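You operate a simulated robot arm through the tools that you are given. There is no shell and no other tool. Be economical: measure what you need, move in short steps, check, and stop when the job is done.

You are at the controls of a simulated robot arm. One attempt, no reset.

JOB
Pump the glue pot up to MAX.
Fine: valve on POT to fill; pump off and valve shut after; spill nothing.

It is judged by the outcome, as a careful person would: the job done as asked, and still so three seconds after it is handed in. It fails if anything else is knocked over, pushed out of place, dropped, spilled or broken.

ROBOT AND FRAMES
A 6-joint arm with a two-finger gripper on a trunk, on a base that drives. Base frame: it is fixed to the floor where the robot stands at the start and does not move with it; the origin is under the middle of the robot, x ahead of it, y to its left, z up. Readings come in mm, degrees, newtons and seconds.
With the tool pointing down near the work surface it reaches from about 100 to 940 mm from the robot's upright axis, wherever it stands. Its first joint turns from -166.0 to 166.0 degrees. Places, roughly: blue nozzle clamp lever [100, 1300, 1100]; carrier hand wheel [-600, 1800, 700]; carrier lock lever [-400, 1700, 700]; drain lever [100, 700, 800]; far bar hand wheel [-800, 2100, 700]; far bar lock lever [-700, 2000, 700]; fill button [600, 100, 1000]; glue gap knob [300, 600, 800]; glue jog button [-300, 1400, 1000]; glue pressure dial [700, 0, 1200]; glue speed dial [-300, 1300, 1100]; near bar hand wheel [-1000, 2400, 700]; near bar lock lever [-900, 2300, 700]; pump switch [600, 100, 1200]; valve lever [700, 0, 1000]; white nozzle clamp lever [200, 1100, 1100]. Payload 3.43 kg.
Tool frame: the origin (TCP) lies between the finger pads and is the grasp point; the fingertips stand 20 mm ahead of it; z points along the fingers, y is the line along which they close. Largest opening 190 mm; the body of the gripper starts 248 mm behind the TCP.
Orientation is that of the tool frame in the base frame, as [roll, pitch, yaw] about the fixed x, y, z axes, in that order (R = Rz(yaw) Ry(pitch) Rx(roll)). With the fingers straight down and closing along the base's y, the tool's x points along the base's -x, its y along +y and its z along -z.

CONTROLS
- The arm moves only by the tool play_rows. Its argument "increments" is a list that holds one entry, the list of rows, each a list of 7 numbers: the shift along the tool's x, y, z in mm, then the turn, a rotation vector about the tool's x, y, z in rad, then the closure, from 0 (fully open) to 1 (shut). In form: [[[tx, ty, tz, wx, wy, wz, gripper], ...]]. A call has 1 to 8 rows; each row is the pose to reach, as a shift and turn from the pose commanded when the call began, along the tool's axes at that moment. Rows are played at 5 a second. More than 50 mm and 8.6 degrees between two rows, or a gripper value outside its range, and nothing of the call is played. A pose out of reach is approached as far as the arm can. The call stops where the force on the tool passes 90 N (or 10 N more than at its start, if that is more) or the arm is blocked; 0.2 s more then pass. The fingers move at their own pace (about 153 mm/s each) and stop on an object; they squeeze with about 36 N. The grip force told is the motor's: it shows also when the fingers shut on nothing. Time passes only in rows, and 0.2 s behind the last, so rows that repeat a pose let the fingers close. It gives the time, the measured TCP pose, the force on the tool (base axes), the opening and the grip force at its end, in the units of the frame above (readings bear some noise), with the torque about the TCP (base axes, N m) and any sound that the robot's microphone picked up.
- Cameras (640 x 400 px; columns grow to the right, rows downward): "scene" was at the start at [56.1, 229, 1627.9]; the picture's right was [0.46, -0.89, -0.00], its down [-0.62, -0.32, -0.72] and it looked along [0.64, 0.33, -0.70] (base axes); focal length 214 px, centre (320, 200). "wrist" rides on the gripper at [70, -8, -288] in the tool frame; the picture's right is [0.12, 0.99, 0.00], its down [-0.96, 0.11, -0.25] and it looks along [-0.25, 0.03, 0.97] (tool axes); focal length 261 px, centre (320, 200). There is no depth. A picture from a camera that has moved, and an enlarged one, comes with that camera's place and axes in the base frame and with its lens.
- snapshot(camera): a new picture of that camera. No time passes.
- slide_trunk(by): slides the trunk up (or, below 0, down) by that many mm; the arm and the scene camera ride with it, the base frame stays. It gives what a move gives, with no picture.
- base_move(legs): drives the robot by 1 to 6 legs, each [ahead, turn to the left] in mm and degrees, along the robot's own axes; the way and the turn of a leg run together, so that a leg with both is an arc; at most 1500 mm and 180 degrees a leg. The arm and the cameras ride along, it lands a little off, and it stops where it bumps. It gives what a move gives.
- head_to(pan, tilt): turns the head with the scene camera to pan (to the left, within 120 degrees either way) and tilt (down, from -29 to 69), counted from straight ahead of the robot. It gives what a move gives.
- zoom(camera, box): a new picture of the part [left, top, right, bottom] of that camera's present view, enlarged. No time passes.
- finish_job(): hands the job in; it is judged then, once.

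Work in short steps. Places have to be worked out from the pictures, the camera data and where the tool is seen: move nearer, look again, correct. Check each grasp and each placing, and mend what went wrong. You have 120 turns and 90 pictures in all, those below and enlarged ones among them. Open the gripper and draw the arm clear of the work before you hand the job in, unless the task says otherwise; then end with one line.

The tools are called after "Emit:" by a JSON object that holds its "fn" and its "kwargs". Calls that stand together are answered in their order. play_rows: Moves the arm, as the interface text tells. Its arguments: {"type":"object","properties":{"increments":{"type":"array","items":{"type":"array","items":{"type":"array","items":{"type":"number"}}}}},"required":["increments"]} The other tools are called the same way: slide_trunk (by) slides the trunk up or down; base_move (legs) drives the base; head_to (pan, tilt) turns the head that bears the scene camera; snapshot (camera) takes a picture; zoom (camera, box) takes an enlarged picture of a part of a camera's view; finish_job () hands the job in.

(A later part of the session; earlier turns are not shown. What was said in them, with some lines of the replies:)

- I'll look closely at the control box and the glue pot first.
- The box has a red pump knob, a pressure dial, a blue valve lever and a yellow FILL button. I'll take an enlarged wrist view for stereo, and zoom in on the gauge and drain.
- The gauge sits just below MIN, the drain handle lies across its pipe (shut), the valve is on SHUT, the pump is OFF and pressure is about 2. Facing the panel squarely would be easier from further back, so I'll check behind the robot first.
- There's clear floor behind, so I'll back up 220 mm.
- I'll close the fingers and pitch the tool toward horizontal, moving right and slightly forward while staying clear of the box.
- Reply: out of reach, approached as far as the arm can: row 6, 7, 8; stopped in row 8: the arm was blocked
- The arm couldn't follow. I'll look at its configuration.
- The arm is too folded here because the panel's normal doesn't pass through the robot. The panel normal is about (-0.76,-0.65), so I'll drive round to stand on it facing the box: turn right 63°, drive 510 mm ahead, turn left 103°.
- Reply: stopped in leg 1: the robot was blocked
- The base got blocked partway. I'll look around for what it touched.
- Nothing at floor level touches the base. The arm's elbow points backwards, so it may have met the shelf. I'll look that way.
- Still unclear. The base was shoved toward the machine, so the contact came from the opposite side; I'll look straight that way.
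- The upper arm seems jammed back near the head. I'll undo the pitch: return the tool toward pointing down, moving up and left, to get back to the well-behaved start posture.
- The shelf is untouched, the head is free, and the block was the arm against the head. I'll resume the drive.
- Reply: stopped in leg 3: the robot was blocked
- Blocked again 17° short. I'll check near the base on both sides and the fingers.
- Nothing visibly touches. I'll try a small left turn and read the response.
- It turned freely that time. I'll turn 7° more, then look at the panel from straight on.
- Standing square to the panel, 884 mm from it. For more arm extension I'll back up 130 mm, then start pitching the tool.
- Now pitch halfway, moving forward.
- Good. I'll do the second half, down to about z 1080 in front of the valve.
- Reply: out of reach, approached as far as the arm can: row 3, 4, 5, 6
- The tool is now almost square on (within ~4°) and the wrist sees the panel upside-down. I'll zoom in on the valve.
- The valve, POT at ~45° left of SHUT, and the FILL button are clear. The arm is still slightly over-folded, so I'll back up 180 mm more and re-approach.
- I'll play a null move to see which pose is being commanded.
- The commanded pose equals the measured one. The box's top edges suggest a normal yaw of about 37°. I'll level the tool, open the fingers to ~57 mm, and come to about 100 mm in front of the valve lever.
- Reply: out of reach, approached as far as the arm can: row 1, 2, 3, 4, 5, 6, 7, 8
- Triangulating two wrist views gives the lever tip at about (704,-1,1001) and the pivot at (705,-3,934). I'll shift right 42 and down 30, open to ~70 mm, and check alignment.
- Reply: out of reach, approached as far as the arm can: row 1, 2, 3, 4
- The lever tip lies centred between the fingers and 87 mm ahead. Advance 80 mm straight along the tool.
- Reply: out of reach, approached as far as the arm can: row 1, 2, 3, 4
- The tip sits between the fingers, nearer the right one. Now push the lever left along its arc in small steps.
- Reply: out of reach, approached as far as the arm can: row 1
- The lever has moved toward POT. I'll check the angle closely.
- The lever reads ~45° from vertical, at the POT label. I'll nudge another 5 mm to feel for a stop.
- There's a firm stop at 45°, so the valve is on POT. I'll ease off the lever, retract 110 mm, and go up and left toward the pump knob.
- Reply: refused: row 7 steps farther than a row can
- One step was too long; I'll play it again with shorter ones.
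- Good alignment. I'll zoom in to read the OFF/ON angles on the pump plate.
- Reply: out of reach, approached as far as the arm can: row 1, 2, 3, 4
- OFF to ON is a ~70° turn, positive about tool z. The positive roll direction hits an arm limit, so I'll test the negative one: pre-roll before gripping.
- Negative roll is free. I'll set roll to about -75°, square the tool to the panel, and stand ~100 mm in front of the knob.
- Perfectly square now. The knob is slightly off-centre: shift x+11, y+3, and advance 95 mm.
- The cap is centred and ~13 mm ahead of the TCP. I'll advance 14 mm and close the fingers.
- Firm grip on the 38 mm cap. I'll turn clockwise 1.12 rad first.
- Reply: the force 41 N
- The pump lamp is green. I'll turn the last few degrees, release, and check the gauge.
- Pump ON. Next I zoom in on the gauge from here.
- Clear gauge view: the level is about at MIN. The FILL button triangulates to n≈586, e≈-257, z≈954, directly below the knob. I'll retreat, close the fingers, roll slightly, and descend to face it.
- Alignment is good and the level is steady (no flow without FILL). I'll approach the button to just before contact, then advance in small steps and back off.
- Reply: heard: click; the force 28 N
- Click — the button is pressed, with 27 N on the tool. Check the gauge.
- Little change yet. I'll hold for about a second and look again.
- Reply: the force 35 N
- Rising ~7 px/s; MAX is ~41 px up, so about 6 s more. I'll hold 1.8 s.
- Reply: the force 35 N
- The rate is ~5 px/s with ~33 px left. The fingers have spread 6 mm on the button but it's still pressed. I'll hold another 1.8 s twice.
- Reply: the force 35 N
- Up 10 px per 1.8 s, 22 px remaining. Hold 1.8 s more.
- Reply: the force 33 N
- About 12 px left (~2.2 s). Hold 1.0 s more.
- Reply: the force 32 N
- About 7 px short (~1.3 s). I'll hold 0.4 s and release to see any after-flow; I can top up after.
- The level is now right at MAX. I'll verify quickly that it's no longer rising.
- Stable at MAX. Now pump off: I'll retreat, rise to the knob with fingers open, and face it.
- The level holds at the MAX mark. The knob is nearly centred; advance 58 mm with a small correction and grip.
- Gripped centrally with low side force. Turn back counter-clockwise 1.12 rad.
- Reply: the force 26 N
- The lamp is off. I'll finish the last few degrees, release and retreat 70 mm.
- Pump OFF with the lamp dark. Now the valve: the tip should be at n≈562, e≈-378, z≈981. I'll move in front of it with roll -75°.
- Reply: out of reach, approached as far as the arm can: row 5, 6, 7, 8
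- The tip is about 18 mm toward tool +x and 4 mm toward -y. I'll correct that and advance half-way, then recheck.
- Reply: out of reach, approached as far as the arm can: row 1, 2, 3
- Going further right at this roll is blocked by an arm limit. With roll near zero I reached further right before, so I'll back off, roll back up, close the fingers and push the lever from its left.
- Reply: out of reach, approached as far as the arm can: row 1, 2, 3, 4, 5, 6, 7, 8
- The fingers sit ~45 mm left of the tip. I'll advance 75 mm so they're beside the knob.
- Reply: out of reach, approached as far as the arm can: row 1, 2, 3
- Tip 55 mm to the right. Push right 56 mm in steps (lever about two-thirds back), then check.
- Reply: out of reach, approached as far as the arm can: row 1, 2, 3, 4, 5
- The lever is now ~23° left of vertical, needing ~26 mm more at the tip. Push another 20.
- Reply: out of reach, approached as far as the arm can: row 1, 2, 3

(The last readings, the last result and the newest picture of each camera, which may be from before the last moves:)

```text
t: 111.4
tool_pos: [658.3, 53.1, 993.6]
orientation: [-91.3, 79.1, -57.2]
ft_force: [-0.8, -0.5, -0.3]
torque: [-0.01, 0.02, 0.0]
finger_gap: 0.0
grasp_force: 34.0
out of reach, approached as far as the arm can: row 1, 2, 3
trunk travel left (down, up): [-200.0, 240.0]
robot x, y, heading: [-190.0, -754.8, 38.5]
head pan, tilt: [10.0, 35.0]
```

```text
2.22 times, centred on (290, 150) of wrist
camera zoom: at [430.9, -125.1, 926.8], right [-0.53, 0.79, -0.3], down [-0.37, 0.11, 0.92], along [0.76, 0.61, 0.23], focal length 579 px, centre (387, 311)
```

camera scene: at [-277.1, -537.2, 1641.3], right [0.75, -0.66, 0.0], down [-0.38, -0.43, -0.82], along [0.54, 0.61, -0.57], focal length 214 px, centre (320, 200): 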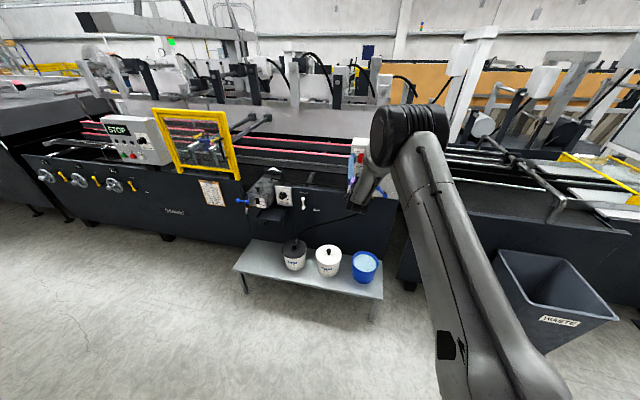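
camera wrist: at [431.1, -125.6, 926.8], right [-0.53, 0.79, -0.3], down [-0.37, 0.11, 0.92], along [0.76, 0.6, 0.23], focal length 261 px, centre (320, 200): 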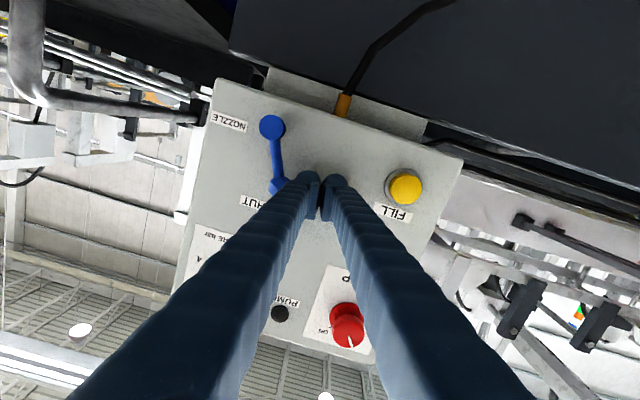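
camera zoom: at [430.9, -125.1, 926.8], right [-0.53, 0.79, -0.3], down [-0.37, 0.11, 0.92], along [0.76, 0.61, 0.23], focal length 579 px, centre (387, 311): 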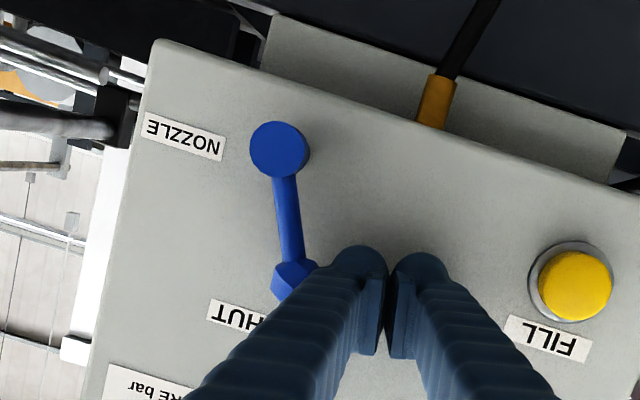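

Stuck at the arm's limit. Yawing the tool to the right lets the fingertips go further right, so I'll do that in small steps.

Emit:
{"fn": "play_rows", "kwargs": {"increments": [[[0, -4, 0, 0.03, 0, 0, 1], [0, -9, 0, 0.06, 0, 0, 1], [0, -13, 0, 0.09, 0, 0, 1]]]}}

Emit:
{"fn": "zoom", "kwargs": {"camera": "wrist", "box": [190, 60, 390, 240]}}

```text
t: 112.2
tool_pos: [666.1, 43.3, 995.0]
orientation: [-84.8, 79.1, -53.2]
ft_force: [-0.6, 1.3, 0.2]
torque: [0.01, -0.04, 0.04]
finger_gap: 0.0
grasp_force: 34.1
out of reach, approached as far as the arm can: row 1
trunk travel left (down, up): [-200.0, 240.0]
robot x, y, heading: [-188.2, -754.6, 38.5]
head pan, tilt: [10.0, 35.0]
```

```text
2.22 times, centred on (290, 150) of wrist
camera zoom: at [433.2, -124.7, 923.4], right [-0.5, 0.81, -0.3], down [-0.38, 0.11, 0.92], along [0.78, 0.57, 0.25], focal length 579 px, centre (387, 311)
```

zoom: 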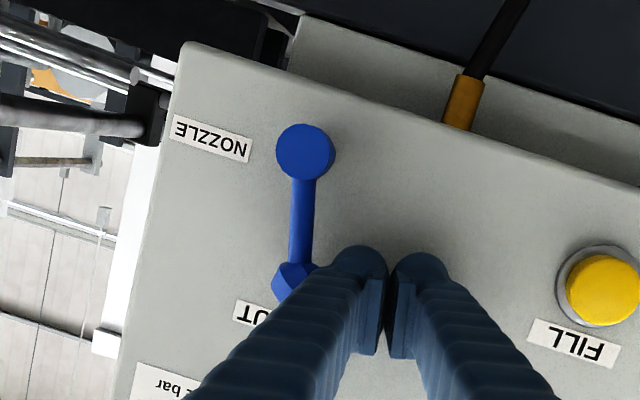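

It moved 13 mm as commanded; the lever is ~11° from vertical. Another 11 mm.

Emit:
{"fn": "play_rows", "kwargs": {"increments": [[[0, -4, 0, 0.02, 0, 0, 1], [0, -8, 0, 0.04, 0, 0, 1], [0, -11, 0, 0.06, 0, 0, 1]]]}}

Emit:
{"fn": "zoom", "kwargs": {"camera": "wrist", "box": [190, 60, 390, 240]}}

```text
t: 113.0
tool_pos: [673.2, 34.7, 996.6]
orientation: [-81.7, 79.1, -53.4]
ft_force: [0.4, 0.5, 0.8]
torque: [0.02, 0.03, 0.0]
finger_gap: 0.1
grasp_force: 33.8
trunk travel left (down, up): [-200.0, 240.0]
robot x, y, heading: [-191.4, -756.1, 38.7]
head pan, tilt: [10.0, 35.0]
```

```text
2.22 times, centred on (290, 150) of wrist
camera zoom: at [429.9, -120.0, 921.5], right [-0.45, 0.84, -0.3], down [-0.38, 0.13, 0.92], along [0.81, 0.52, 0.26], focal length 579 px, centre (387, 311)
```

zoom: 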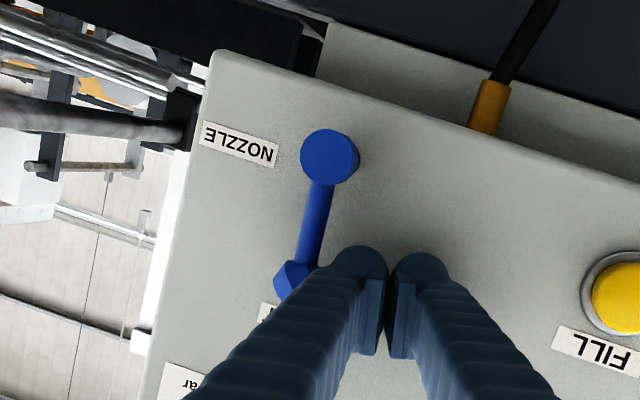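

About 3° from vertical. Nudge 3 mm more, then pull back left and out to check.

Emit:
{"fn": "play_rows", "kwargs": {"increments": [[[0, -2, 0, 0.01, 0, 0, 1], [0, -3, 0, 0.015, 0, 0, 1], [0, 10, 0, 0.015, 0, 0, 1], [0, 22, 0, 0.015, 0, 0, 1], [0, 22, -40, 0.015, 0, 0, 1], [0, 22, -80, 0.015, 0, 0, 1]]]}}

Emit:
{"fn": "snapshot", "kwargs": {"camera": "wrist"}}

Emit:
{"fn": "zoom", "kwargs": {"camera": "wrist", "box": [190, 80, 350, 200]}}

```text
t: 114.4
tool_pos: [589.8, 13.5, 995.3]
orientation: [-80.6, 79.2, -53.1]
ft_force: [0.1, 0.4, -0.3]
torque: [0.0, 0.0, -0.01]
finger_gap: 0.1
grasp_force: 34.0
trunk travel left (down, up): [-200.0, 240.0]
robot x, y, heading: [-192.5, -754.9, 38.7]
head pan, tilt: [10.0, 35.0]
```

```text
16 pictures are left
camera wrist: at [345.7, -138.6, 918.3], right [-0.43, 0.85, -0.3], down [-0.38, 0.13, 0.92], along [0.82, 0.51, 0.27], focal length 261 px, centre (320, 200)
```

wrist: 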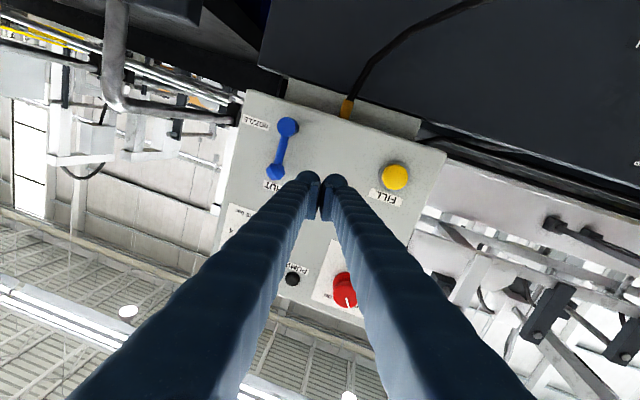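

```text
3.33 times, centred on (270, 140) of wrist
camera zoom: at [345.7, -138.6, 918.3], right [-0.43, 0.85, -0.3], down [-0.38, 0.13, 0.92], along [0.82, 0.51, 0.27], focal length 869 px, centre (487, 400)
```

zoom: 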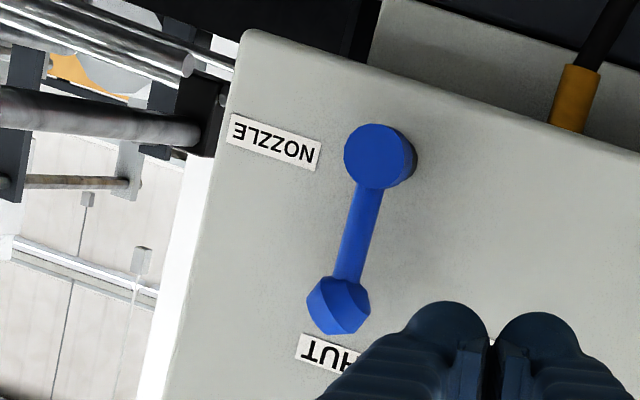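

The lever is vertical within about a degree: SHUT. I'll withdraw further, open the gripper, and do a final check of panel and gauge.

Emit:
{"fn": "play_rows", "kwargs": {"increments": [[[0, 0, -30, 0, 0, 0, 0.5], [0, 0, -60, 0, 0, 0, 0], [0, 0, -90, 0, 0, 0, 0], [0, 0, -110, 0, 0, 0, 0], [0, 0, -110, 0, 0, 0, 0], [0, 0, -110, 0, 0, 0, 0]]]}}

Emit:
{"fn": "zoom", "kwargs": {"camera": "wrist", "box": [200, 60, 440, 260]}}

Emit:
{"fn": "zoom", "kwargs": {"camera": "scene", "box": [259, 197, 267, 206]}}

Emit:
{"fn": "snapshot", "kwargs": {"camera": "scene"}}

```text
t: 115.8
tool_pos: [490.6, -34.5, 987.1]
orientation: [-80.6, 79.1, -53.3]
ft_force: [0.2, -0.3, 0.4]
torque: [-0.01, 0.02, -0.02]
finger_gap: 189.8
grasp_force: 0.1
trunk travel left (down, up): [-200.0, 240.0]
robot x, y, heading: [-190.8, -755.4, 38.7]
head pan, tilt: [10.0, 35.0]
```

```text
2.00 times, centred on (320, 160) of wrist
camera zoom: at [246.6, -186.4, 911.5], right [-0.43, 0.85, -0.3], down [-0.38, 0.13, 0.92], along [0.82, 0.51, 0.27], focal length 521 px, centre (320, 280)
```

zoom: 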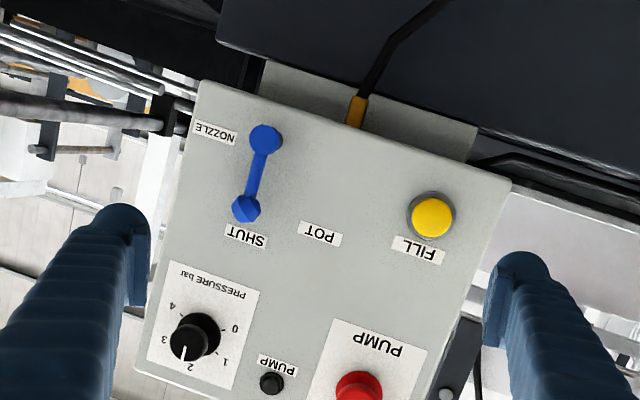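

```text
16.00 times, centred on (263, 202) of scene
camera zoom: at [-277.4, -537.8, 1641.3], right [0.75, -0.66, 0.0], down [-0.38, -0.43, -0.82], along [0.54, 0.61, -0.57], focal length 3432 px, centre (1232, 176)
```

zoom: 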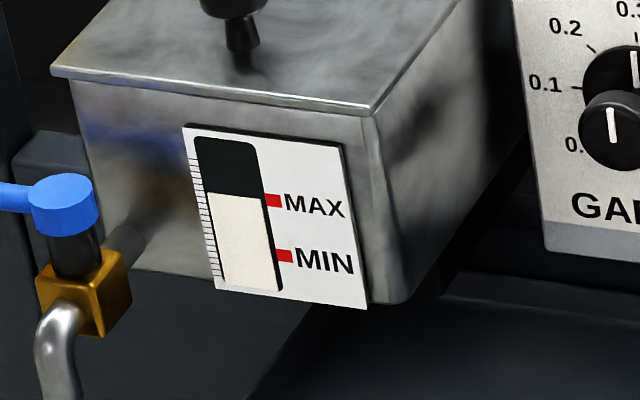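

```text
12 pictures are left
camera scene: at [-277.4, -537.8, 1641.3], right [0.75, -0.66, 0.0], down [-0.38, -0.43, -0.82], along [0.54, 0.61, -0.57], focal length 214 px, centre (320, 200)
```

scene: 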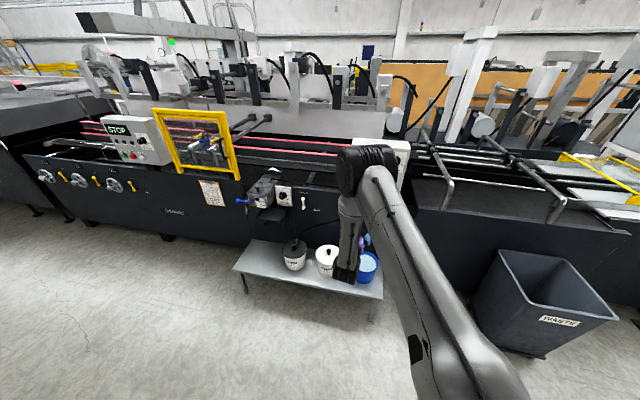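

Everything checks out: the level is at MAX and steady, pump OFF with its lamp out, valve on SHUT, nothing spilled, gripper open and clear.

Emit:
{"fn": "finish_job", "kwargs": {}}

```text
The job is handed in.
```

The glue pot is filled to MAX and holding steady, the pump is off, the valve is on SHUT, and I saw no spills.
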